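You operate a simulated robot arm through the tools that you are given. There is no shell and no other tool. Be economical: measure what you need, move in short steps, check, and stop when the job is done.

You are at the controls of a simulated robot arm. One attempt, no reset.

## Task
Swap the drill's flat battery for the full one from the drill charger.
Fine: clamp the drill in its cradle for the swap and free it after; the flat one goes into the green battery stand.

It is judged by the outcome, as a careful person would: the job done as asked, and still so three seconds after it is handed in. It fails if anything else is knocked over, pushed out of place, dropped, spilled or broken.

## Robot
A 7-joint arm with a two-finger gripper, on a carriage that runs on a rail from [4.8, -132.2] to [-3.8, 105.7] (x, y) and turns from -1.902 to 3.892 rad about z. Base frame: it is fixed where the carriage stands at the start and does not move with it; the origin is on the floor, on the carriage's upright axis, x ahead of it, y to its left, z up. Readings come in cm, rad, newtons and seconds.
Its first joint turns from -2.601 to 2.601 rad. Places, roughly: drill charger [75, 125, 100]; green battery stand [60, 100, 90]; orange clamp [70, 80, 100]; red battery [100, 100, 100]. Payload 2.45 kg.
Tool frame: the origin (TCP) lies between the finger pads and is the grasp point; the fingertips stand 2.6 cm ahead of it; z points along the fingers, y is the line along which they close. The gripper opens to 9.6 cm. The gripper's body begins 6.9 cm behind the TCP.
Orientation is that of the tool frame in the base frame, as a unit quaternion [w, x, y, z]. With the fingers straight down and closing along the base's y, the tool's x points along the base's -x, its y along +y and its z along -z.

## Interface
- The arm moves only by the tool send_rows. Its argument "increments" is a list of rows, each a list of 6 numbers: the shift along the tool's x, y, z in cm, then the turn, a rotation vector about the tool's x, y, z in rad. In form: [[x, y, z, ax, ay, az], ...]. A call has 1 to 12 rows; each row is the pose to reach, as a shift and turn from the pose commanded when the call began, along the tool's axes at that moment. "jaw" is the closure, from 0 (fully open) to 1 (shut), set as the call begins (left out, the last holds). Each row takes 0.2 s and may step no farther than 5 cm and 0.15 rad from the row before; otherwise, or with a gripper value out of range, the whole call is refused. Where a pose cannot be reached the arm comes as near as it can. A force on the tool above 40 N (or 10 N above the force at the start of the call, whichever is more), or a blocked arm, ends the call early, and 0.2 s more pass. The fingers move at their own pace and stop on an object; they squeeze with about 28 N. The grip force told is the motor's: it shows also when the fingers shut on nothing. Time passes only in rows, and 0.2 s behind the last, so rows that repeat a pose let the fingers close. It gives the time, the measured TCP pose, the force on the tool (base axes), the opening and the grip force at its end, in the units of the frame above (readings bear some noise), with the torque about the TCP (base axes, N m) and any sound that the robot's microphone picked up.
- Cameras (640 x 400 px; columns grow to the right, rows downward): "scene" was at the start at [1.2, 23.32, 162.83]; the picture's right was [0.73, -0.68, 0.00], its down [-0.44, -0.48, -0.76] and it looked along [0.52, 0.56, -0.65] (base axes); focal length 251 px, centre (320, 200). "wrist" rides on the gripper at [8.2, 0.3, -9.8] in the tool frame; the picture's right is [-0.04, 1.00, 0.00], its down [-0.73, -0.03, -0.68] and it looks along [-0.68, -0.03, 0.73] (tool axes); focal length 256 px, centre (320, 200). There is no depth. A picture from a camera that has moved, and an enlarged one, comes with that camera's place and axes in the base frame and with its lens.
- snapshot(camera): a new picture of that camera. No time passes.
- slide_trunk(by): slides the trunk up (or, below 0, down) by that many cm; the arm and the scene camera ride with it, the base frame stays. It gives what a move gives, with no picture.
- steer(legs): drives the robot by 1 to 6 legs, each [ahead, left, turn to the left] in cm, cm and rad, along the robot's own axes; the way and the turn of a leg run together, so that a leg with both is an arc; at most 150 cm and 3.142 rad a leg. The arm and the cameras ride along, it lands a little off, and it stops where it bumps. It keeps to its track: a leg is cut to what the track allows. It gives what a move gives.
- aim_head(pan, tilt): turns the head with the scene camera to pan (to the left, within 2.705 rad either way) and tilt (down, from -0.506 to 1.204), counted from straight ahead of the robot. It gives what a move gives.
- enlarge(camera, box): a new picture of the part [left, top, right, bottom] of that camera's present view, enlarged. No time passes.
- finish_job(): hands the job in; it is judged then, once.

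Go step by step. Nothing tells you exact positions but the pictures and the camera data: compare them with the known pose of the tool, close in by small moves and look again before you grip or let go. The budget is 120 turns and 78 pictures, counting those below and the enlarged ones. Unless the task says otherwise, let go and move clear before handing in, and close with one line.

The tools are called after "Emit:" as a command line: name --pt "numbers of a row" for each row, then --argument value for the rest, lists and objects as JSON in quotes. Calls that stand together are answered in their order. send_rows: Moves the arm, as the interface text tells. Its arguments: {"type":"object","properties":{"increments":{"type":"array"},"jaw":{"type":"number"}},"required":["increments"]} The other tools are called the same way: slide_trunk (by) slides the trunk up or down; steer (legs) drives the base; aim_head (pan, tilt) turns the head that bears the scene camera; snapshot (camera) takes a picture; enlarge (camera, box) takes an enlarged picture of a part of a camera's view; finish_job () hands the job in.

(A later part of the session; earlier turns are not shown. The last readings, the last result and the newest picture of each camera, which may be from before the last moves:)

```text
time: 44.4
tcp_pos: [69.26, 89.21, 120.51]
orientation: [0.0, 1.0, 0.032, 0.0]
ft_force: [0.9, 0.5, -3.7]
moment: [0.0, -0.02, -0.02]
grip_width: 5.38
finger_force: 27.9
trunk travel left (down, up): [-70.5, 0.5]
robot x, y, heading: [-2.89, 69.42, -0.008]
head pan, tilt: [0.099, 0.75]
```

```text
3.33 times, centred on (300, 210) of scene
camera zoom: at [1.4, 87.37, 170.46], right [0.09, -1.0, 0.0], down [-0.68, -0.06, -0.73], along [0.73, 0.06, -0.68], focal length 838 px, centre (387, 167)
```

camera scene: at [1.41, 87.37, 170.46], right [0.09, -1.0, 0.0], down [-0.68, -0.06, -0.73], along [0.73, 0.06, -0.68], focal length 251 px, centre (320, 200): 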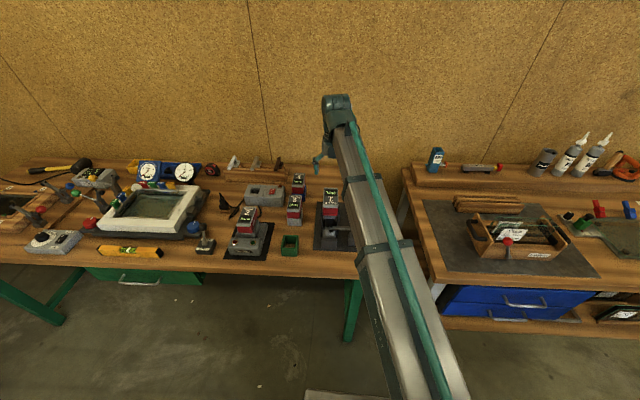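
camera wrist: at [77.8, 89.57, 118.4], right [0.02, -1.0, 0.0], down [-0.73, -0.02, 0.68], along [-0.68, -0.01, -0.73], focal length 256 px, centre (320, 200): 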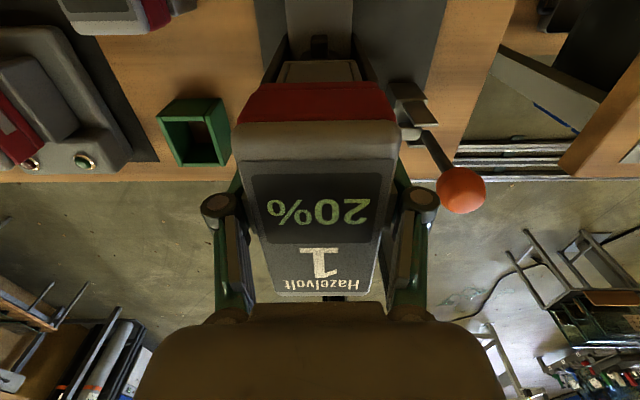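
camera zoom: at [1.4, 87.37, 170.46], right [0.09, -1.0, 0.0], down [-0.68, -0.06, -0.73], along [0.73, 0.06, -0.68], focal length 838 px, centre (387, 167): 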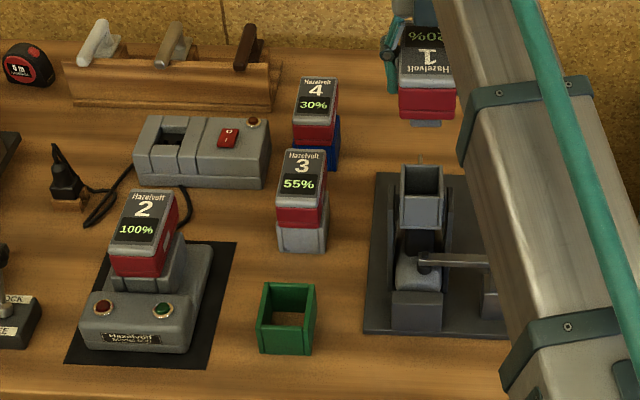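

The drill handle is an open socket, so the battery has a stem that plugs in from above. I'll turn the held battery back 180° at this height, then carry it over the green stand.

Emit:
send_rows --pt "0 0 0 0 0 0.145" --pt "0 0 0 0 0 0.29" --pt "0 0 0 0 0 0.435" --pt "0 0 0 0 0 0.58" --pt "0 0 0 0 0 0.725" --pt "0 0 0 0 0 0.87" --pt "0 0 0 0 0 1.015" --pt "0 0 0 0 0 1.16" --pt "0 0 0 0 0 1.305" --pt "0 0 0 0 0 1.45" --pt "0 0 0 0 0 1.58"

Emit:
send_rows --pt "0 0 0 0 0 0.145" --pt "0 0 0 0 0 0.29" --pt "0 0 0 0 0 0.435" --pt "0 0 0 0 0 0.58" --pt "0 0 0 0 0 0.725" --pt "0 0 0 0 0 0.87" --pt "0 0 0 0 0 1.015" --pt "0 0 0 0 0 1.16" --pt "0 0 0 0 0 1.305" --pt "0 0 0 0 0 1.45" --pt "0 0 0 0 0 1.58"

Emit:
send_rows --pt "1.6 3.9 0 0 0 0" --pt "3.2 7.8 0 0 0 0" --pt "4.8 11.7 0 0 0 0" --pt "6.6 15.5 0 0 0 0" --pt "6.6 15.5 4 0 0 0" --pt "6.6 15.5 8 0 0 0" --pt "6.6 15.5 12 0 0 0"

Emit:
snapshot --camera "wrist"

Emit:
enlarge --camera "scene" --box '[220, 170, 380, 270]'

```text
time: 46.8
tcp_pos: [69.36, 89.31, 120.56]
orientation: [0.0, 0.725, -0.688, -0.001]
ft_force: [-1.0, 0.1, -3.7]
moment: [0.02, 0.04, 0.01]
grip_width: 5.38
finger_force: 27.5
trunk travel left (down, up): [-70.5, 0.5]
robot x, y, heading: [-2.25, 69.32, -0.017]
head pan, tilt: [0.099, 0.75]
```

```text
time: 49.1
tcp_pos: [69.29, 89.27, 120.56]
orientation: [-0.001, -0.021, 1.0, 0.002]
ft_force: [0.0, 0.4, -3.6]
moment: [0.02, 0.0, 0.05]
grip_width: 5.4
finger_force: 28.2
trunk travel left (down, up): [-70.5, 0.5]
robot x, y, heading: [-2.58, 69.27, -0.012]
head pan, tilt: [0.099, 0.75]
```

```text
time: 50.8
tcp_pos: [62.21, 104.58, 108.68]
orientation: [0.0, -0.022, 1.0, 0.0]
ft_force: [-1.1, -0.7, -3.8]
moment: [-0.02, 0.03, 0.03]
grip_width: 5.39
finger_force: 27.5
trunk travel left (down, up): [-70.5, 0.5]
robot x, y, heading: [-2.44, 69.41, -0.018]
head pan, tilt: [0.099, 0.75]
```

```text
43 pictures are left
camera wrist: at [54.21, 104.67, 118.45], right [0.0, 1.0, 0.0], down [0.73, 0.0, 0.68], along [0.68, 0.0, -0.73], focal length 256 px, centre (320, 200)
```

wrist: 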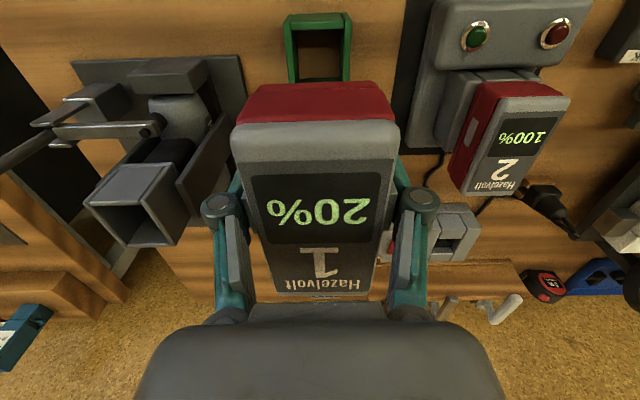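

```text
4.00 times, centred on (300, 220) of scene
camera zoom: at [1.45, 87.42, 170.46], right [0.09, -1.0, 0.0], down [-0.68, -0.06, -0.73], along [0.73, 0.06, -0.68], focal length 1005 px, centre (400, 120)
```

zoom: 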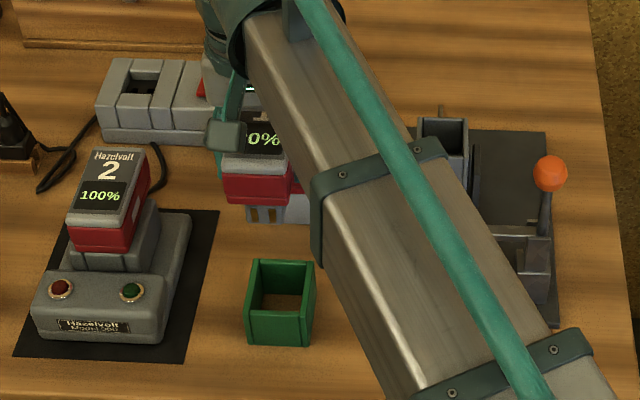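

The contacts are on the stem's robot-facing side. I need the stem's position under the battery before inserting, so I'll rise, move right a little and yaw 90° for a side view.

Emit:
send_rows --pt "0 0 -3 0 0 0" --pt "0 0 -6 0 0 -0.14" --pt "0 -1 -9 0 0 -0.28" --pt "0 -2.5 -10 0 0 -0.42" --pt "0 -4 -10 0 0 -0.56" --pt "0 -5.5 -10 0 0 -0.7" --pt "0 -7 -10 0 0 -0.84" --pt "0 -8.5 -10 0 0 -0.98" --pt "0 -10 -10 0 0 -1.12" --pt "0 -11.5 -10 0 0 -1.26" --pt "0 -13 -10 0 0 -1.4" --pt "0 -14 -10 0 0 -1.54"

Emit:
enlarge --camera "scene" --box '[240, 140, 380, 260]'

```text
time: 53.4
tcp_pos: [62.71, 90.34, 118.46]
orientation: [0.0, 0.712, -0.702, -0.001]
ft_force: [0.2, 0.0, -4.0]
moment: [0.02, -0.02, -0.02]
grip_width: 5.37
finger_force: 28.0
trunk travel left (down, up): [-70.5, 0.5]
robot x, y, heading: [-2.53, 69.44, -0.011]
head pan, tilt: [0.099, 0.75]
```

```text
3.33 times, centred on (310, 200) of scene
camera zoom: at [1.43, 87.37, 170.46], right [0.09, -1.0, 0.0], down [-0.68, -0.06, -0.73], along [0.73, 0.06, -0.68], focal length 838 px, centre (353, 200)
```

zoom: 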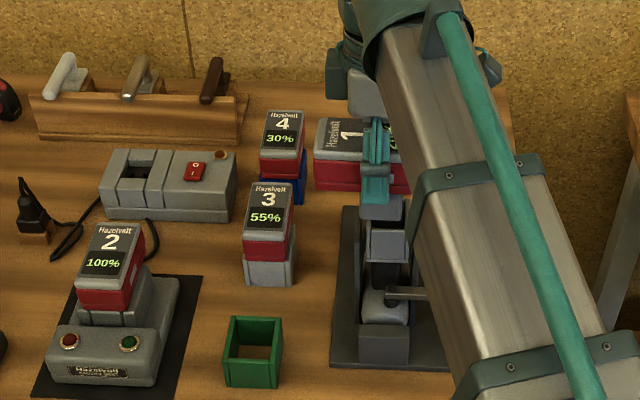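

Emit:
enlarge --camera "scene" --box '[328, 170, 372, 210]'

```text
10.00 times, centred on (350, 190) of scene
camera zoom: at [1.43, 87.37, 170.46], right [0.09, -1.0, 0.0], down [-0.68, -0.06, -0.73], along [0.73, 0.06, -0.68], focal length 2513 px, centre (20, 300)
```

zoom: 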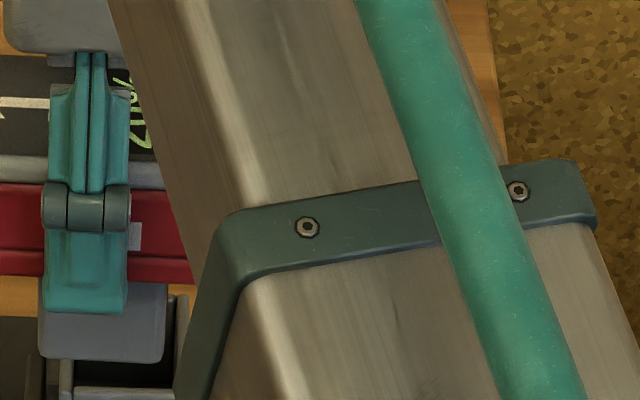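

The stem is about 4.1 cm long, 3.4 cm tall and offset 0.5 cm from the grip toward the contact side. I'll turn back and stop where the wrist camera sees the whole stand ahead of the battery.

Emit:
send_rows --pt "-1 0.3 0 0 0 0.14" --pt "-2.2 0.6 0 0 0 0.28" --pt "-3.5 1 0 0 0 0.42" --pt "-4.8 1.5 0 0 0 0.56" --pt "-6.2 2 0 0 0 0.7" --pt "-7.6 2.4 0 0 0 0.84" --pt "-9 2.8 0 0 0 0.98" --pt "-10.4 3.3 0 0 0 1.12" --pt "-11.8 3.7 0 0 0 1.26" --pt "-13 4.1 0 0 0 1.4" --pt "-14.27 4.5 1 0 0 1.545" --pt "-14.27 4.5 1 0 0 1.545"

Emit:
snapshot --camera "wrist"

Emit:
enlarge --camera "wrist" --box '[270, 0, 370, 100]'

```text
time: 56.0
tcp_pos: [58.08, 104.71, 117.7]
orientation: [0.0, -0.019, 1.0, 0.001]
ft_force: [0.5, 0.4, -2.1]
moment: [0.0, 0.0, -0.05]
grip_width: 5.37
finger_force: 28.4
trunk travel left (down, up): [-70.5, 0.5]
robot x, y, heading: [-2.28, 69.46, -0.014]
head pan, tilt: [0.099, 0.75]
```

```text
39 pictures are left
camera wrist: at [50.04, 104.72, 127.47], right [0.0, 1.0, 0.0], down [0.73, 0.0, 0.68], along [0.68, 0.0, -0.73], focal length 256 px, centre (320, 200)
```

wrist: 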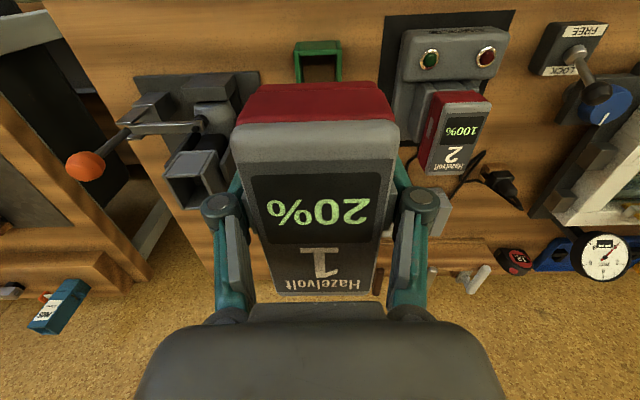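

```text
4.00 times, centred on (320, 50) of wrist
camera zoom: at [50.04, 104.72, 127.47], right [0.0, 1.0, 0.0], down [0.73, 0.0, 0.68], along [0.68, 0.0, -0.73], focal length 1024 px, centre (320, 800)
```

zoom: 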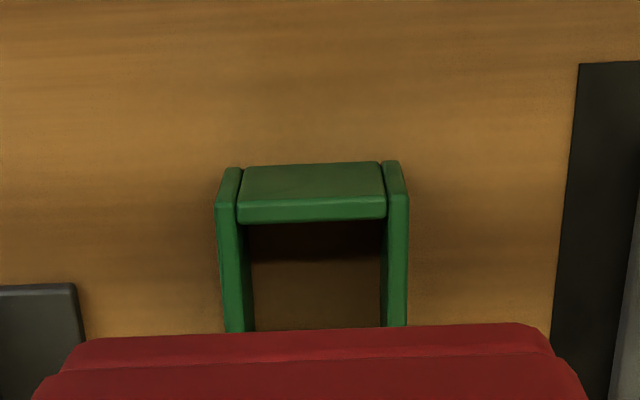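

Stand: inner opening y 102.1–106.8 (centre 104.44), x ≈ 58.85–63.7, rim z ≈ 91. The target TCP is (61.8, 104.45). I'll descend to just above the rim and check.

Emit:
send_rows --pt "-2 -0.2 2 0 0 0" --pt "-3.7 -0.41 6 0 0 0" --pt "-3.7 -0.41 10.5 0 0 0" --pt "-3.7 -0.41 15 0 0 0" --pt "-3.7 -0.41 18 0 0 0" --pt "-3.7 -0.41 20 0 0 0" --pt "-3.7 -0.41 20 0 0 0"

Emit:
enlarge --camera "scene" --box '[260, 200, 324, 260]'

Emit:
enlarge --camera "wrist" --box '[220, 0, 420, 125]'

```text
time: 57.5
tcp_pos: [61.47, 104.45, 97.7]
orientation: [0.0, -0.02, 1.0, 0.001]
ft_force: [-0.5, -0.9, -3.1]
moment: [0.0, 0.04, -0.02]
grip_width: 5.38
finger_force: 28.1
trunk travel left (down, up): [-70.5, 0.5]
robot x, y, heading: [-2.09, 69.18, -0.01]
head pan, tilt: [0.099, 0.75]
```

```text
6.67 times, centred on (292, 230) of scene
camera zoom: at [1.43, 87.39, 170.46], right [0.09, -1.0, 0.0], down [-0.68, -0.06, -0.73], along [0.73, 0.06, -0.68], focal length 1675 px, centre (507, 0)
```

zoom: 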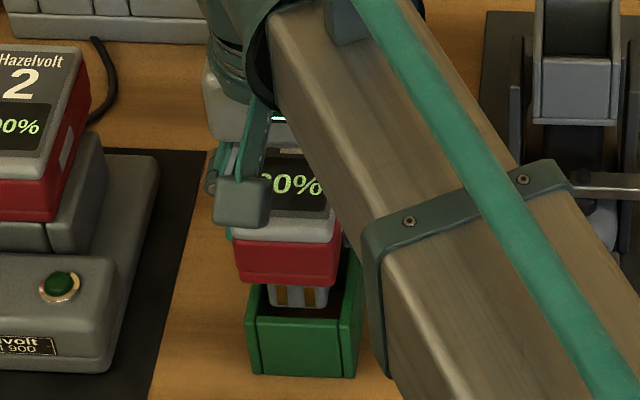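

```text
3.20 times, centred on (320, 62) of wrist
camera zoom: at [53.47, 104.61, 107.51], right [0.0, 1.0, 0.0], down [0.73, 0.0, 0.68], along [0.68, 0.0, -0.73], focal length 819 px, centre (320, 640)
```

zoom: 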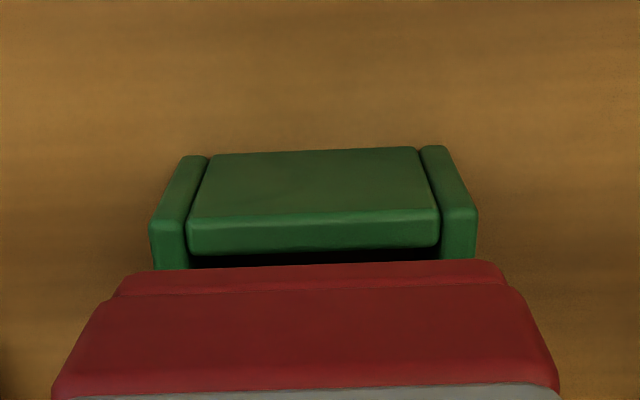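

The stem hangs just above the rim and lines up. I'll shift about 0.2 cm toward the robot and lower it in slowly.

Emit:
send_rows --pt "0.2 -0.1 0 0 0 0" --pt "0.2 -0.1 0.6 0 0 0" --pt "0.2 -0.1 1.2 0 0 0" --pt "0.2 -0.1 1.8 0 0 0" --pt "0.2 -0.1 2.4 0 0 0" --pt "0.2 -0.1 3 0 0 0" --pt "0.2 -0.1 3.5 0 0 0" --pt "0.2 -0.1 3.8 0 0 0"

Emit:
enlarge --camera "scene" --box '[260, 200, 324, 260]'

```text
time: 59.4
tcp_pos: [61.57, 104.46, 93.84]
orientation: [-0.001, -0.02, 1.0, 0.0]
ft_force: [0.0, -0.2, -3.9]
moment: [0.0, 0.02, 0.01]
grip_width: 5.39
finger_force: 28.0
trunk travel left (down, up): [-70.5, 0.5]
robot x, y, heading: [-2.41, 68.9, -0.016]
head pan, tilt: [0.099, 0.75]
```

```text
6.67 times, centred on (292, 230) of scene
camera zoom: at [1.43, 87.39, 170.46], right [0.09, -1.0, 0.0], down [-0.68, -0.06, -0.73], along [0.73, 0.06, -0.68], focal length 1675 px, centre (507, 0)
```

zoom: 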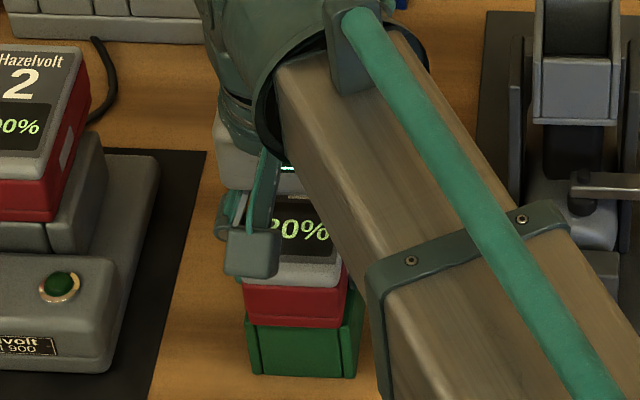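

The stem is in with no contact force. I'll ease down 0.3 cm more, release and rise.

Emit:
send_rows --pt "0 0 0.15 0 0 0" --pt "0 0 0.3 0 0 0" --pt "0 0 0.3 0 0 0"

Emit:
send_rows --pt "0 0 0 0 0 0" --pt "0 0 0 0 0 0" --pt "0 0 0 0 0 0" --pt "0 0 0 0 0 0" --jaw 0

Emit:
send_rows --pt "0 0 -3 0 0 0" --pt "0 0 -7 0 0 0" --pt "0 0 -11 0 0 0" --pt "0 0 -15 0 0 0" --pt "0 0 -19 0 0 0"

Emit:
snapshot --camera "wrist"

```text
time: 60.1
tcp_pos: [61.39, 104.48, 93.66]
orientation: [0.0, -0.02, 1.0, 0.001]
ft_force: [2.6, 1.1, 4.1]
moment: [-0.19, -0.03, 0.04]
grip_width: 5.38
finger_force: 28.4
trunk travel left (down, up): [-70.5, 0.5]
robot x, y, heading: [-2.2, 69.44, -0.007]
head pan, tilt: [0.099, 0.75]
```

```text
time: 61.1
tcp_pos: [61.37, 104.36, 93.67]
orientation: [0.0, -0.02, 1.0, 0.001]
ft_force: [0.6, -0.2, 0.2]
moment: [0.04, 0.03, -0.01]
grip_width: 9.62
finger_force: 0.0
trunk travel left (down, up): [-70.5, 0.5]
robot x, y, heading: [-2.51, 69.4, -0.01]
head pan, tilt: [0.099, 0.75]
```

```text
time: 62.4
tcp_pos: [61.51, 104.73, 112.5]
orientation: [-0.002, -0.02, 1.0, 0.001]
ft_force: [-0.8, 0.2, 0.1]
moment: [0.01, -0.02, 0.02]
grip_width: 9.6
finger_force: 0.1
trunk travel left (down, up): [-70.5, 0.5]
robot x, y, heading: [-2.34, 69.59, -0.012]
head pan, tilt: [0.099, 0.75]
```

```text
34 pictures are left
camera wrist: at [53.62, 104.78, 122.31], right [0.0, 1.0, 0.0], down [0.74, 0.0, 0.68], along [0.68, 0.0, -0.74], focal length 256 px, centre (320, 200)
```

wrist: 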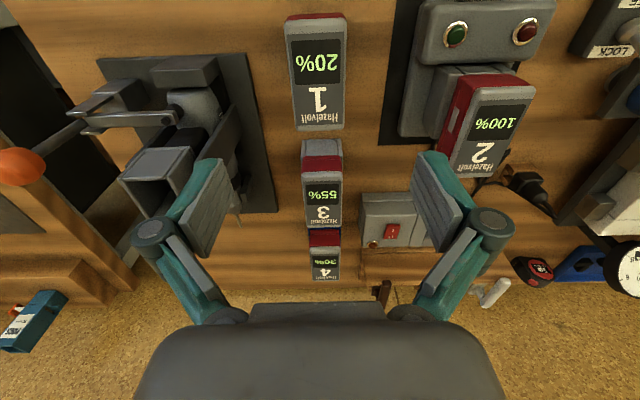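

Battery 1 is seated squarely in the green stand. Next I'll move above battery 2 in the charger.

Emit:
send_rows --pt "-1.1 3.6 0 0 0 0" --pt "-2.2 7.2 0 0 0 0" --pt "-3.3 10.8 0 0 0 0" --pt "-4.4 14.4 0 0 0 0" --pt "-5.5 18.1 0 0 0 0" --pt "-5.5 18.1 0 0 0 0"

Emit:
snapshot --camera "wrist"

```text
time: 63.8
tcp_pos: [66.15, 122.77, 112.34]
orientation: [-0.001, -0.02, 1.0, 0.001]
ft_force: [0.0, 0.6, 0.2]
moment: [0.02, 0.01, 0.03]
grip_width: 9.61
finger_force: 0.1
trunk travel left (down, up): [-70.5, 0.5]
robot x, y, heading: [-2.56, 69.61, -0.005]
head pan, tilt: [0.099, 0.75]
```

```text
33 pictures are left
camera wrist: at [58.2, 122.89, 122.1], right [0.0, 1.0, 0.0], down [0.73, 0.0, 0.68], along [0.68, 0.0, -0.73], focal length 256 px, centre (320, 200)
```

wrist: 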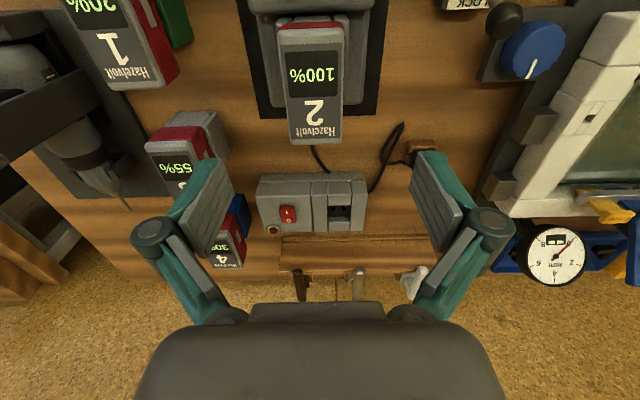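

Battery 2: top z ≈ 97.7, body centre ≈ (67.4, 122.3), yaw ≈ 0.035. I'll move over it and partway down.

Emit:
send_rows --pt "-0.4 -0.25 3 0 0 0" --pt "-0.75 -0.48 7 0 0 0" --pt "-0.75 -0.48 10 0 0 0" --pt "-0.75 -0.48 11 0 0 0" --pt "-0.75 -0.48 11 0 0 0"

Emit:
snapshot --camera "wrist"

Emit:
enlarge --camera "scene" --box '[220, 180, 300, 260]'

```text
time: 65.0
tcp_pos: [67.13, 121.99, 101.35]
orientation: [-0.001, -0.02, 1.0, 0.001]
ft_force: [-0.1, 0.4, -0.1]
moment: [0.0, 0.02, 0.01]
grip_width: 9.58
finger_force: 0.1
trunk travel left (down, up): [-70.5, 0.5]
robot x, y, heading: [-2.34, 69.46, -0.012]
head pan, tilt: [0.099, 0.75]
```

```text
32 pictures are left
camera wrist: at [59.07, 122.11, 111.19], right [0.0, 1.0, 0.0], down [0.73, 0.0, 0.68], along [0.68, 0.0, -0.73], focal length 256 px, centre (320, 200)
```

wrist: 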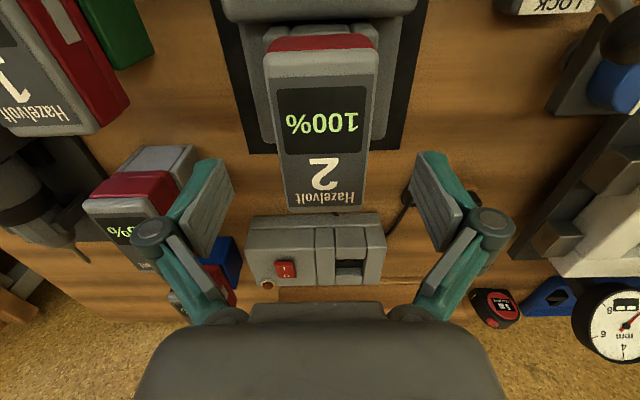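

```text
5.00 times, centred on (260, 220) of scene
camera zoom: at [1.39, 87.38, 170.46], right [0.09, -1.0, 0.0], down [-0.68, -0.06, -0.73], along [0.73, 0.06, -0.68], focal length 1256 px, centre (620, 100)
```

zoom: 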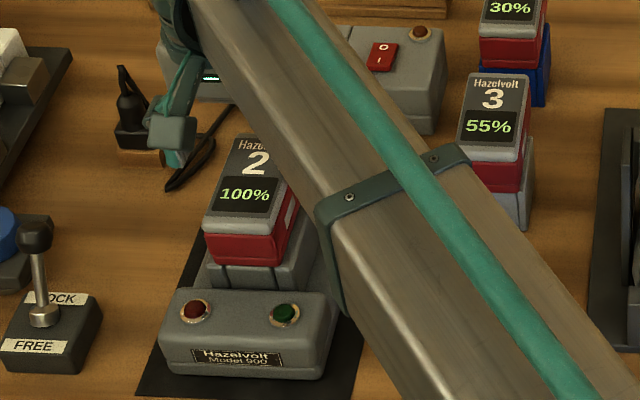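

Battery 2's top is at z ≈ 98.4, and the charger collar is wider than the battery just below the red part. The fingertips must stay above z ≈ 93.8, so I'll grip at TCP z ≈ 96.4.

Emit:
send_rows --pt "0.4 0.25 1.5 0 0 0" --pt "0.4 0.25 3 0 0 0" --pt "0.4 0.25 4.2 0 0 0" --pt "0.4 0.25 5 0 0 0" --pt "0.4 0.25 5 0 0 0"

Emit:
snapshot --camera "wrist"

Emit:
enlarge --camera "scene" --box '[230, 190, 290, 250]'

```text
time: 66.2
tcp_pos: [66.63, 122.43, 96.51]
orientation: [-0.001, -0.021, 1.0, 0.0]
ft_force: [0.0, 1.6, 0.2]
moment: [-0.01, 0.02, -0.02]
grip_width: 9.6
finger_force: 0.0
trunk travel left (down, up): [-70.5, 0.5]
robot x, y, heading: [-2.58, 69.5, -0.012]
head pan, tilt: [0.099, 0.75]
```

```text
30 pictures are left
camera wrist: at [58.56, 122.5, 106.27], right [0.0, 1.0, 0.0], down [0.73, 0.0, 0.68], along [0.68, 0.0, -0.73], focal length 256 px, centre (320, 200)
```

wrist: 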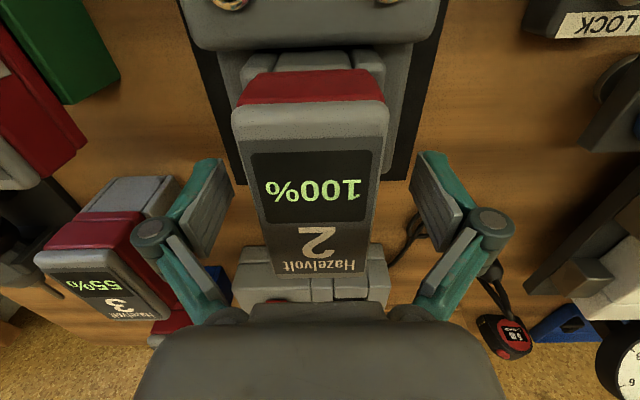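

```text
6.67 times, centred on (260, 220) of scene
camera zoom: at [1.39, 87.38, 170.46], right [0.09, -1.0, 0.0], down [-0.68, -0.06, -0.73], along [0.73, 0.06, -0.68], focal length 1675 px, centre (720, 67)
```

zoom: 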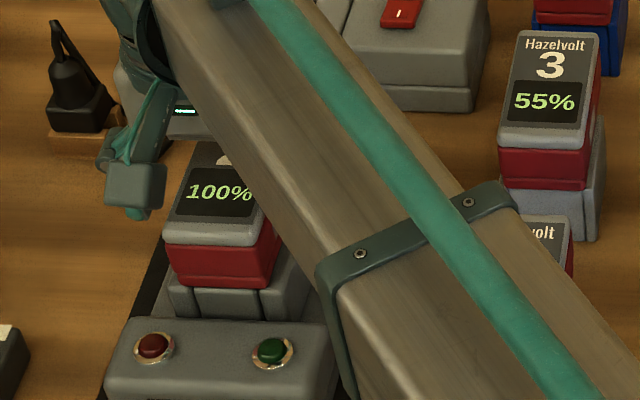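

The alignment is good and the tips are above the collar. I'll pinch battery 2.

Emit:
send_rows --pt "0 -0.1 0 0 0 0" --pt "0 -0.1 0 0 0 0" --pt "0 -0.1 0 0 0 0" --pt "0 -0.1 0 0 0 0" --jaw 1

Emit:
send_rows --pt "0 0 -0.3 0 0 0" --pt "0 0 -0.6 0 0 0" --pt "0 0 -1 0 0 0" --pt "0 0 -1.5 0 0 0" --pt "0 0 -2 0 0 0"

Emit:
snapshot --camera "wrist"

```text
time: 67.2
tcp_pos: [66.67, 122.24, 96.54]
orientation: [-0.001, -0.02, 1.0, 0.0]
ft_force: [1.2, -1.2, -0.1]
moment: [-0.11, 0.16, 0.03]
grip_width: 5.41
finger_force: 28.4
trunk travel left (down, up): [-70.5, 0.5]
robot x, y, heading: [-2.64, 69.59, -0.013]
head pan, tilt: [0.099, 0.75]
```

```text
time: 68.3
tcp_pos: [66.53, 122.39, 98.46]
orientation: [-0.002, -0.019, 1.0, 0.002]
ft_force: [-0.1, -0.4, -3.9]
moment: [-0.02, 0.01, -0.03]
grip_width: 5.42
finger_force: 28.3
trunk travel left (down, up): [-70.5, 0.5]
robot x, y, heading: [-2.36, 69.24, -0.012]
head pan, tilt: [0.099, 0.75]
```

```text
28 pictures are left
camera wrist: at [58.51, 122.5, 108.26], right [0.0, 1.0, 0.0], down [0.74, 0.0, 0.68], along [0.68, 0.0, -0.74], focal length 256 px, centre (320, 200)
```

wrist: 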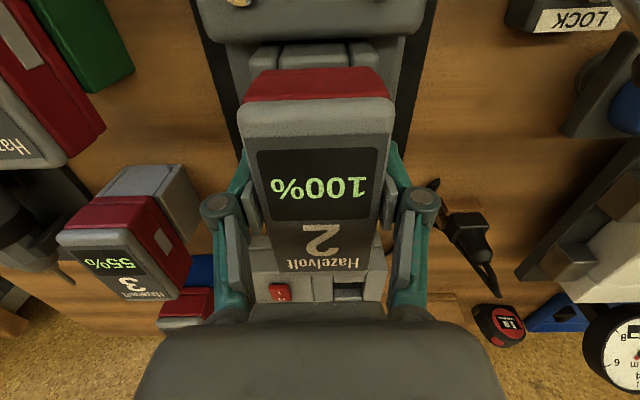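

Battery 2 is free. I'll lift it high, carry it toward the drill and turn it 90° for a side check of the stem.

Emit:
send_rows --pt "0 0 -4.5 0 0 0" --pt "0 0 -9 0 0 0" --pt "0 0 -13.5 0 0 0" --pt "0 0 -18 0 0 0" --pt "0 0 -22 0 0 0"

Emit:
send_rows --pt "0 -2.6 0 0 0 -0.135" --pt "0 -5.2 0 0 0 -0.27" --pt "0 -7.8 0 0 0 -0.405" --pt "0 -10.4 0 0 0 -0.54" --pt "0 -13 0 0 0 -0.675" --pt "0 -15.6 0 0 0 -0.81" --pt "0 -18.2 0 0 0 -0.945" --pt "0 -20.8 0 0 0 -1.08" --pt "0 -23.4 0 0 0 -1.215" --pt "0 -26 0 0 0 -1.35" --pt "0 -28.6 0 0 0 -1.48" --pt "0 -31.5 0 0 0 -1.571"

Emit:
enlarge --camera "scene" --box '[310, 150, 374, 214]'

```text
time: 69.5
tcp_pos: [66.69, 122.6, 120.9]
orientation: [-0.001, -0.02, 1.0, 0.001]
ft_force: [-1.0, 0.3, -2.9]
moment: [0.0, -0.03, -0.01]
grip_width: 5.44
finger_force: 27.9
trunk travel left (down, up): [-70.5, 0.5]
robot x, y, heading: [-2.36, 69.51, -0.01]
head pan, tilt: [0.099, 0.75]
```

```text
time: 72.2
tcp_pos: [67.85, 90.65, 120.35]
orientation: [0.001, 0.722, -0.692, -0.001]
ft_force: [-0.8, -0.7, -4.2]
moment: [0.02, -0.01, -0.02]
grip_width: 5.45
finger_force: 28.4
trunk travel left (down, up): [-70.5, 0.5]
robot x, y, heading: [-2.32, 69.27, -0.007]
head pan, tilt: [0.099, 0.75]
```

```text
6.25 times, centred on (342, 182) of scene
camera zoom: at [1.43, 87.32, 170.47], right [0.09, -1.0, 0.0], down [-0.68, -0.06, -0.73], along [0.73, 0.06, -0.68], focal length 1570 px, centre (182, 312)
```

zoom: 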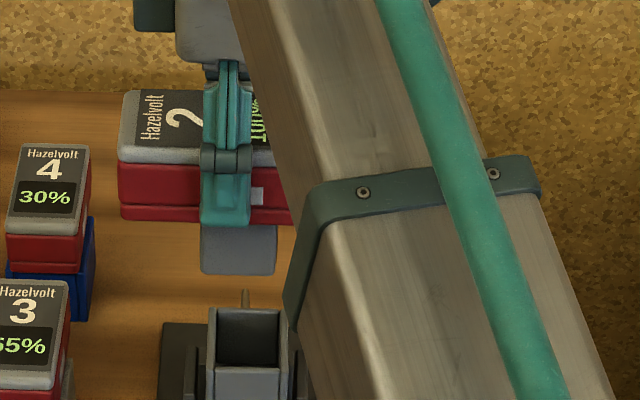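

The stem is about 0.63 cm from the TCP toward the contacts. I'll finish the turn to 180° over the drill.

Emit:
send_rows --pt "0 0 0 0 0 -0.143" --pt "0 0 0 0 0 -0.286" --pt "0 0 0 0 0 -0.429" --pt "0 0 0 0 0 -0.572" --pt "0 0 0 0 0 -0.714" --pt "0 0 0 0 0 -0.857" --pt "0.2 -0.2 0 0 0 -1.0" --pt "0.5 -0.5 0 0 0 -1.143" --pt "0.8 -0.8 0 0 0 -1.286" --pt "1 -1 0 0 0 -1.428" --pt "1.36 -1.4 0 0 0 -1.57" --pt "1.36 -1.4 0 0 0 -1.57"

Emit:
snapshot --camera "wrist"

Emit:
enlarge --camera "scene" --box '[310, 160, 374, 224]'

```text
time: 74.8
tcp_pos: [69.37, 89.52, 120.49]
orientation: [-0.001, 1.0, 0.02, -0.001]
ft_force: [0.3, 0.1, -3.5]
moment: [0.0, 0.02, -0.01]
grip_width: 5.46
finger_force: 28.1
trunk travel left (down, up): [-70.5, 0.5]
robot x, y, heading: [-2.65, 69.31, -0.009]
head pan, tilt: [0.099, 0.75]
```

```text
26 pictures are left
camera wrist: at [77.7, 89.62, 130.26], right [0.0, -1.0, 0.0], down [-0.73, 0.0, 0.68], along [-0.68, 0.0, -0.73], focal length 256 px, centre (320, 200)
```

wrist: 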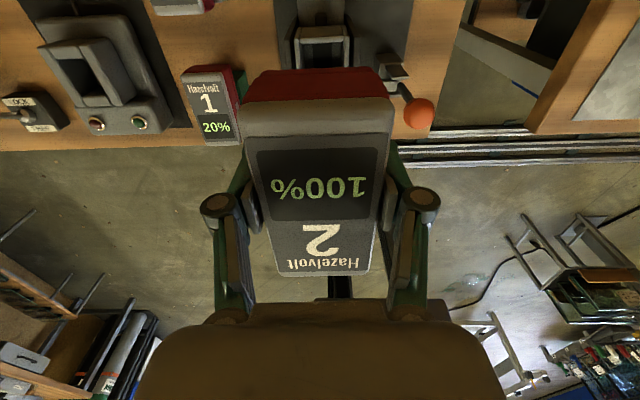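

```text
6.25 times, centred on (342, 192) of scene
camera zoom: at [1.43, 87.39, 170.46], right [0.09, -1.0, 0.0], down [-0.68, -0.06, -0.73], along [0.73, 0.06, -0.68], focal length 1570 px, centre (182, 250)
```

zoom: 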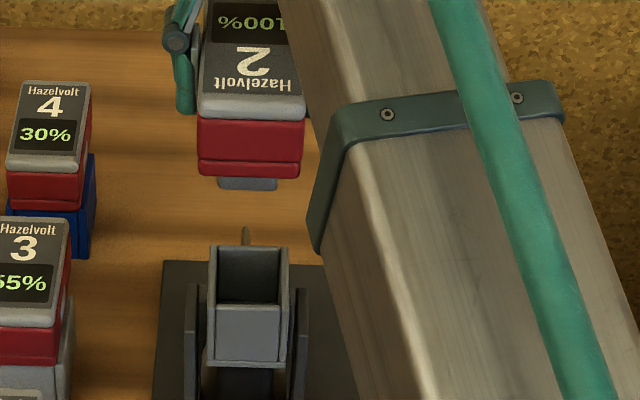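

Emit:
enlarge --camera "wrist" --box '[270, 0, 380, 80]'

```text
5.00 times, centred on (325, 40) of wrist
camera zoom: at [77.7, 89.62, 130.26], right [0.0, -1.0, 0.0], down [-0.73, 0.0, 0.68], along [-0.68, 0.0, -0.73], focal length 1280 px, centre (295, 1000)
```

zoom: 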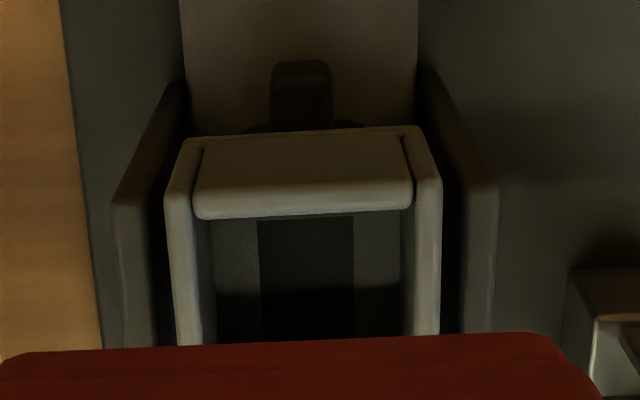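

The socket centre is y ≈ 89.45, x ≈ 70.0, which matches the pose where I pulled battery 1. I'll descend until the stem is just above the rim.

Emit:
send_rows --pt "0 0.1 3 0 0 0" --pt "0 0.1 6 0 0 0" --pt "0 0.1 7.6 0 0 0" --pt "0 0.1 7.6 0 0 0"

Emit:
enlarge --camera "scene" --box '[310, 170, 374, 234]'

Emit:
enlarge --camera "wrist" --box '[240, 0, 400, 100]'

```text
time: 75.8
tcp_pos: [69.63, 89.55, 112.93]
orientation: [-0.001, 1.0, 0.019, -0.001]
ft_force: [-0.7, 0.8, -3.8]
moment: [-0.04, 0.0, -0.01]
grip_width: 5.43
finger_force: 28.2
trunk travel left (down, up): [-70.5, 0.5]
robot x, y, heading: [-2.45, 69.59, -0.01]
head pan, tilt: [0.099, 0.75]
```

```text
6.25 times, centred on (342, 202) of scene
camera zoom: at [1.42, 87.38, 170.46], right [0.09, -1.0, 0.0], down [-0.68, -0.06, -0.73], along [0.73, 0.06, -0.68], focal length 1570 px, centre (182, 188)
```

zoom: 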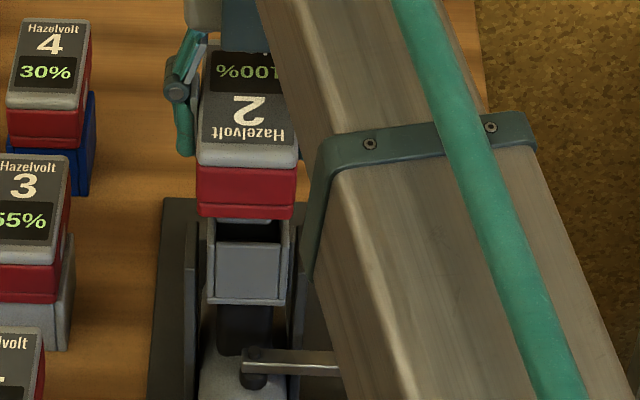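

```text
4.00 times, centred on (320, 50) of wrist
camera zoom: at [77.92, 89.61, 122.53], right [0.0, -1.0, 0.0], down [-0.73, 0.0, 0.68], along [-0.68, 0.0, -0.73], focal length 1024 px, centre (320, 800)
```

zoom: 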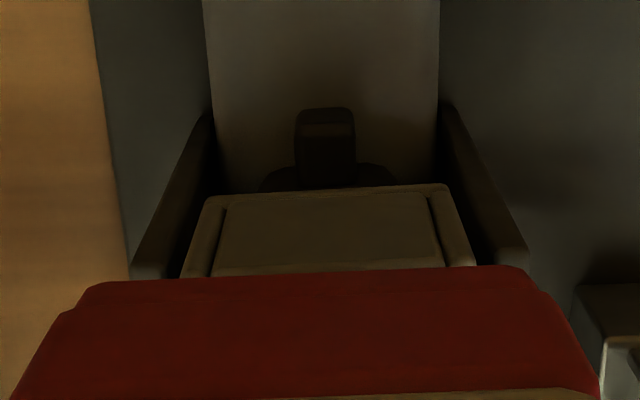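

Both cameras show the battery about 0.2 cm too far toward +y. I'll correct that, ease x back a little and lower slowly while watching force.

Emit:
send_rows --pt "-0.15 0.2 0 0 0 0" --pt "-0.15 0.2 0.3 0 0 0" --pt "-0.15 0.2 0.6 0 0 0" --pt "-0.15 0.2 0.9 0 0 0" --pt "-0.15 0.2 1.2 0 0 0" --pt "-0.15 0.2 1.5 0 0 0"

Emit:
enlarge --camera "scene" --box '[320, 180, 364, 224]'

```text
time: 77.2
tcp_pos: [69.3, 89.29, 111.37]
orientation: [-0.001, 1.0, 0.02, 0.0]
ft_force: [0.0, 0.1, -3.3]
moment: [0.02, 0.01, 0.0]
grip_width: 5.45
finger_force: 28.3
trunk travel left (down, up): [-70.5, 0.5]
robot x, y, heading: [-2.6, 69.44, -0.014]
head pan, tilt: [0.099, 0.75]
```

```text
9.09 times, centred on (342, 202) of scene
camera zoom: at [1.43, 87.39, 170.46], right [0.09, -1.0, 0.0], down [-0.68, -0.06, -0.73], along [0.73, 0.06, -0.68], focal length 2284 px, centre (120, 182)
```

zoom: 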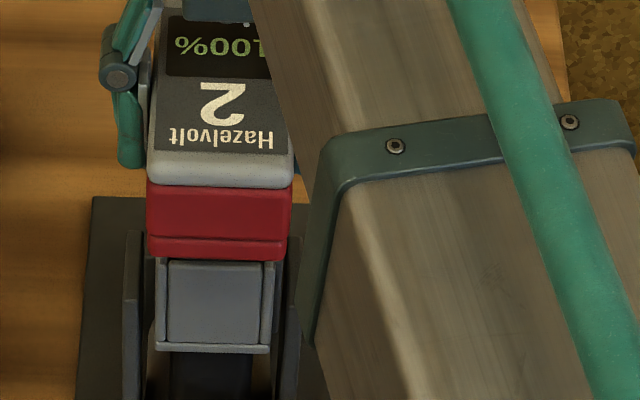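

No contact yet and the alignment looks right. I'll continue down in small steps.

Emit:
send_rows --pt "0 0 0.3 0 0 0" --pt "0 0 0.6 0 0 0" --pt "0 0 0.9 0 0 0" --pt "0 0 1.2 0 0 0" --pt "0 0 1.5 0 0 0" --pt "0 0 1.8 0 0 0"

```text
time: 78.5
tcp_pos: [69.28, 89.39, 109.58]
orientation: [-0.001, 1.0, 0.018, -0.001]
ft_force: [0.2, -0.5, -3.3]
moment: [-0.03, 0.0, -0.01]
grip_width: 5.42
finger_force: 28.2
trunk travel left (down, up): [-70.5, 0.5]
robot x, y, heading: [-2.52, 69.8, -0.015]
head pan, tilt: [0.099, 0.75]
```

The stem is inside the socket with no side load. I'll press on toward seating at z ≈ 107.5.

Emit:
send_rows --pt "0 0 0.4 0 0 0" --pt "0 0 0.8 0 0 0" --pt "0 0 1.2 0 0 0" --pt "0 0 1.5 0 0 0" --pt "0 0 1.8 0 0 0" --pt "0 0 2.1 0 0 0" --pt "0 0 2.4 0 0 0"

Emit:
enlarge --camera "scene" --box '[320, 180, 364, 224]'

```text
time: 80.2
tcp_pos: [69.11, 89.27, 107.33]
orientation: [-0.001, 1.0, 0.019, 0.001]
ft_force: [3.7, -0.6, 20.9]
moment: [0.0, -0.09, -0.01]
grip_width: 5.47
finger_force: 28.0
trunk travel left (down, up): [-70.5, 0.5]
robot x, y, heading: [-2.76, 69.38, -0.012]
head pan, tilt: [0.099, 0.75]
heard: snap
```

```text
9.09 times, centred on (342, 202) of scene
camera zoom: at [1.22, 87.3, 170.51], right [0.09, -1.0, 0.0], down [-0.68, -0.06, -0.73], along [0.73, 0.06, -0.68], focal length 2284 px, centre (120, 182)
```

zoom: 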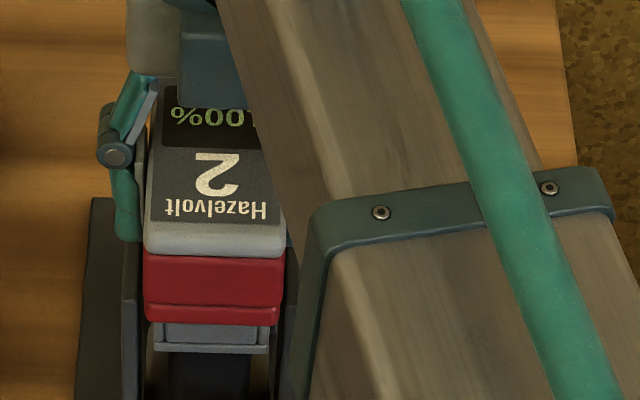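

It snapped in and is seated. I'll relax the downward push, open the jaws and rise.

Emit:
send_rows --pt "0 0 0 0 0 0" --pt "0 0 0 0 0 0" --pt "0 0 0 0 0 0" --pt "0 0 0 0 0 0" --jaw 0

Emit:
send_rows --pt "0 0 -3 0 0 0" --pt "0 0 -6 0 0 0" --pt "0 0 -10 0 0 0" --pt "0 0 -13.5 0 0 0"

Emit:
snapshot --camera "wrist"

Emit:
enlarge --camera "scene" --box '[220, 150, 380, 270]'

```text
time: 81.2
tcp_pos: [69.29, 89.4, 107.19]
orientation: [0.0, 1.0, 0.019, -0.001]
ft_force: [0.3, -0.2, 0.0]
moment: [0.04, 0.01, -0.02]
grip_width: 9.59
finger_force: 0.0
trunk travel left (down, up): [-70.5, 0.5]
robot x, y, heading: [-2.49, 69.95, -0.015]
head pan, tilt: [0.099, 0.75]
```

```text
time: 82.2
tcp_pos: [68.87, 89.26, 120.73]
orientation: [-0.001, 1.0, 0.019, -0.001]
ft_force: [0.3, -0.7, -0.5]
moment: [0.02, -0.02, 0.0]
grip_width: 9.59
finger_force: 0.0
trunk travel left (down, up): [-70.5, 0.5]
robot x, y, heading: [-2.08, 69.21, -0.015]
head pan, tilt: [0.099, 0.75]
```

```text
19 pictures are left
camera wrist: at [77.27, 89.38, 130.5], right [0.0, -1.0, 0.0], down [-0.73, 0.0, 0.68], along [-0.68, 0.0, -0.73], focal length 256 px, centre (320, 200)
```

wrist: 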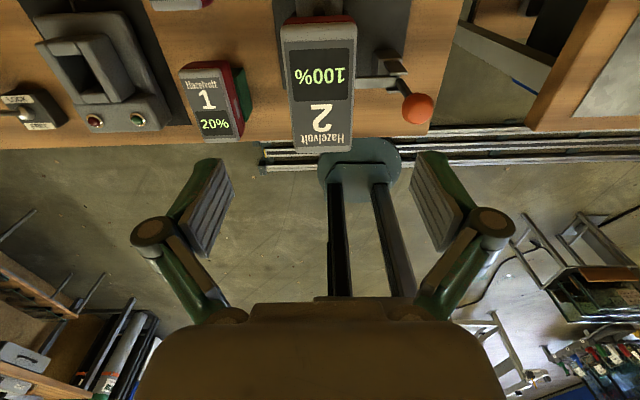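

```text
3.33 times, centred on (300, 210) of scene
camera zoom: at [1.36, 87.37, 170.46], right [0.09, -1.0, 0.0], down [-0.68, -0.06, -0.73], along [0.73, 0.06, -0.68], focal length 838 px, centre (387, 167)
```

zoom: 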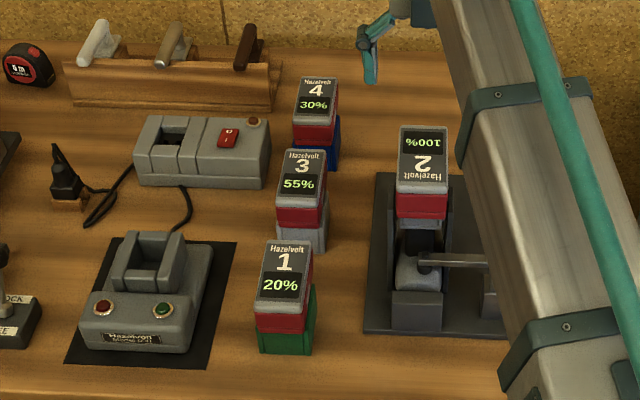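

Battery 2 is in the drill, battery 1 is in the green stand and the charger is empty. Now for freeing the clamp: I'll yaw back to 90° and go above the knob.

Emit:
send_rows --pt "0 0 0 0 0 0.145" --pt "0 0 0 0 0 0.29" --pt "0 0 0 0 0 0.435" --pt "0 0 0 0 0 0.58" --pt "0 0 0 0 0 0.725" --pt "0 1.5 0 0 0 0.87" --pt "0 3 0 0 0 1.015" --pt "-0.5 4.5 0 0 0 1.16" --pt "-1 6 0 0 0 1.305" --pt "-2 7.5 0 0 0 1.45" --pt "-2.8 8.8 0 0 0 1.595" --pt "-2.8 8.8 0 0 0 1.595"

Emit:
snapshot --camera "wrist"

```text
time: 84.8
tcp_pos: [66.71, 80.26, 120.57]
orientation: [0.0, 0.711, -0.703, -0.001]
ft_force: [-0.1, -0.4, 0.0]
moment: [0.0, 0.0, -0.01]
grip_width: 9.62
finger_force: 0.1
trunk travel left (down, up): [-70.5, 0.5]
robot x, y, heading: [-2.01, 69.78, -0.011]
head pan, tilt: [0.099, 0.75]
```

```text
17 pictures are left
camera wrist: at [66.66, 72.25, 130.43], right [-1.0, 0.03, 0.0], down [0.02, 0.73, 0.68], along [0.02, 0.68, -0.73], focal length 256 px, centre (320, 200)
```

wrist: 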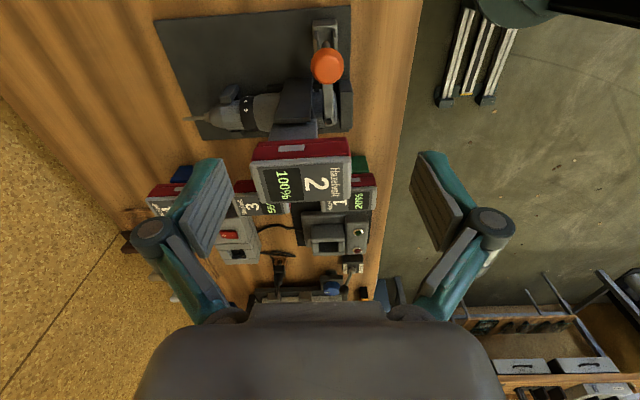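

The knob is at (66.3, 79.7, 104). I'll descend onto it with the jaws open.

Emit:
send_rows --pt "0.2 0.3 4.5 0 0 0" --pt "0.25 0.4 9 0 0 0" --pt "0.25 0.4 13 0 0 0" --pt "0.25 0.4 16.7 0 0 0" --pt "0.25 0.4 16.7 0 0 0"

Emit:
snapshot --camera "wrist"

```text
time: 86.0
tcp_pos: [66.48, 80.09, 103.81]
orientation: [0.0, 0.712, -0.702, 0.0]
ft_force: [-0.2, 0.6, 0.2]
moment: [0.01, -0.03, -0.01]
grip_width: 9.61
finger_force: 0.0
trunk travel left (down, up): [-70.5, 0.5]
robot x, y, heading: [-2.83, 69.34, -0.01]
head pan, tilt: [0.099, 0.75]
```

```text
16 pictures are left
camera wrist: at [66.34, 71.99, 113.61], right [-1.0, 0.03, 0.0], down [0.02, 0.73, 0.68], along [0.02, 0.68, -0.73], focal length 256 px, centre (320, 200)
```

wrist: 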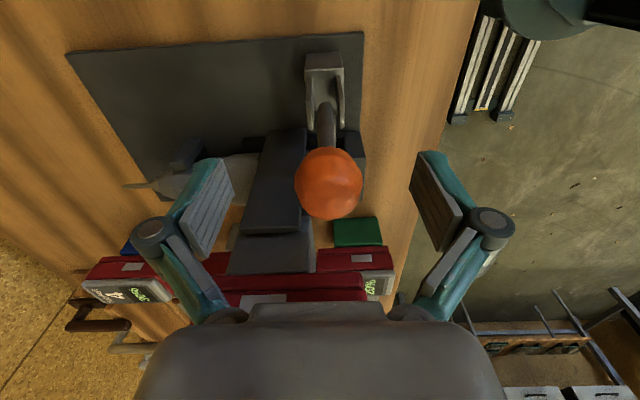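

Centred. I'll close on the knob and run the arc backward.

Emit:
send_rows --pt "0 0 0 0 0 0" --pt "0 0 0 0 0 0" --pt "0 0 0 0 0 0" --jaw 1

Emit:
send_rows --pt "0.5 0 -0.02 0 0 0" --pt "1.04 0 -0.02 0 0 0" --pt "1.8 0 0.05 0 0 0" --pt "2.51 0 0.16 0 0 0" --pt "3.2 0 0.35 0 0 0" --pt "3.92 0 0.59 0 0 0" --pt "4.6 0 0.9 0 0 0" --pt "5.24 0 1.26 0 0 0"

Emit:
enlarge --camera "scene" --box '[300, 170, 400, 250]'

```text
time: 86.8
tcp_pos: [65.86, 80.13, 103.88]
orientation: [0.001, 0.713, -0.701, -0.002]
ft_force: [-21.6, -1.0, -6.0]
moment: [0.05, -0.05, -0.18]
grip_width: 2.96
finger_force: 45.4
trunk travel left (down, up): [-70.5, 0.5]
robot x, y, heading: [-2.44, 69.33, -0.009]
head pan, tilt: [0.099, 0.75]
```

```text
time: 87.5
tcp_pos: [66.04, 79.2, 103.92]
orientation: [0.0, 0.713, -0.701, -0.007]
ft_force: [-5.2, 3.9, 1.5]
moment: [0.34, 0.36, -0.13]
grip_width: 2.97
finger_force: 44.8
trunk travel left (down, up): [-70.5, 0.5]
robot x, y, heading: [-2.78, 69.75, -0.008]
head pan, tilt: [0.099, 0.75]
stopped in row 3: the force on the tool passed its limit at 41 N (the readings are from after the stop); the commanded pose is now the measured one
```

```text
5.00 times, centred on (350, 210) of scene
camera zoom: at [1.29, 87.41, 170.51], right [0.09, -1.0, 0.0], down [-0.68, -0.06, -0.73], along [0.73, 0.07, -0.68], focal length 1256 px, centre (170, 150)
```

zoom: 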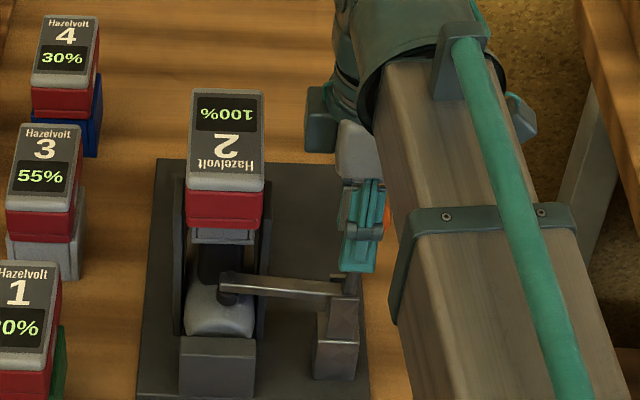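

The detent is stiff and used up the force limit after 0.9 cm of travel. The load is lower now, so I'll continue.

Emit:
send_rows --pt "0.4 0 0 0 0 0" --pt "0.8 0 0.04 0 0 0" --pt "1.2 0 0.1 0 0 0" --pt "1.6 0 0.18 0 0 0" --pt "2 0 0.27 0 0 0" --pt "2.4 0 0.38 0 0 0"

Emit:
enlarge --camera "scene" --box '[300, 170, 400, 250]'

```text
time: 88.9
tcp_pos: [66.07, 77.02, 103.47]
orientation: [0.0, 0.713, -0.701, -0.008]
ft_force: [-18.6, 17.6, -8.4]
moment: [1.13, -0.09, -0.18]
grip_width: 2.98
finger_force: 45.0
trunk travel left (down, up): [-70.5, 0.5]
robot x, y, heading: [-2.5, 69.25, -0.009]
head pan, tilt: [0.099, 0.75]
```

```text
5.00 times, centred on (350, 210) of scene
camera zoom: at [1.2, 87.65, 170.43], right [0.09, -1.0, 0.0], down [-0.68, -0.06, -0.73], along [0.73, 0.06, -0.68], focal length 1256 px, centre (170, 150)
```

zoom: 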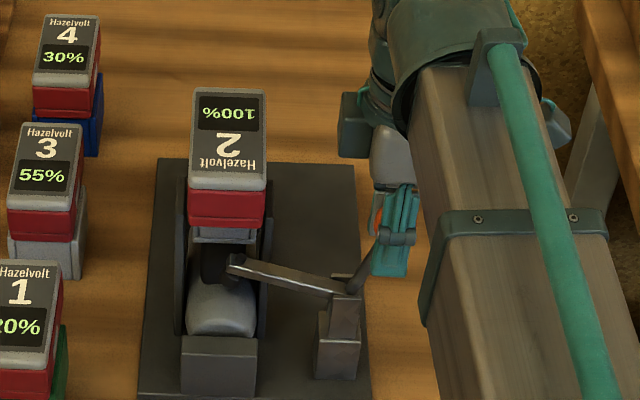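

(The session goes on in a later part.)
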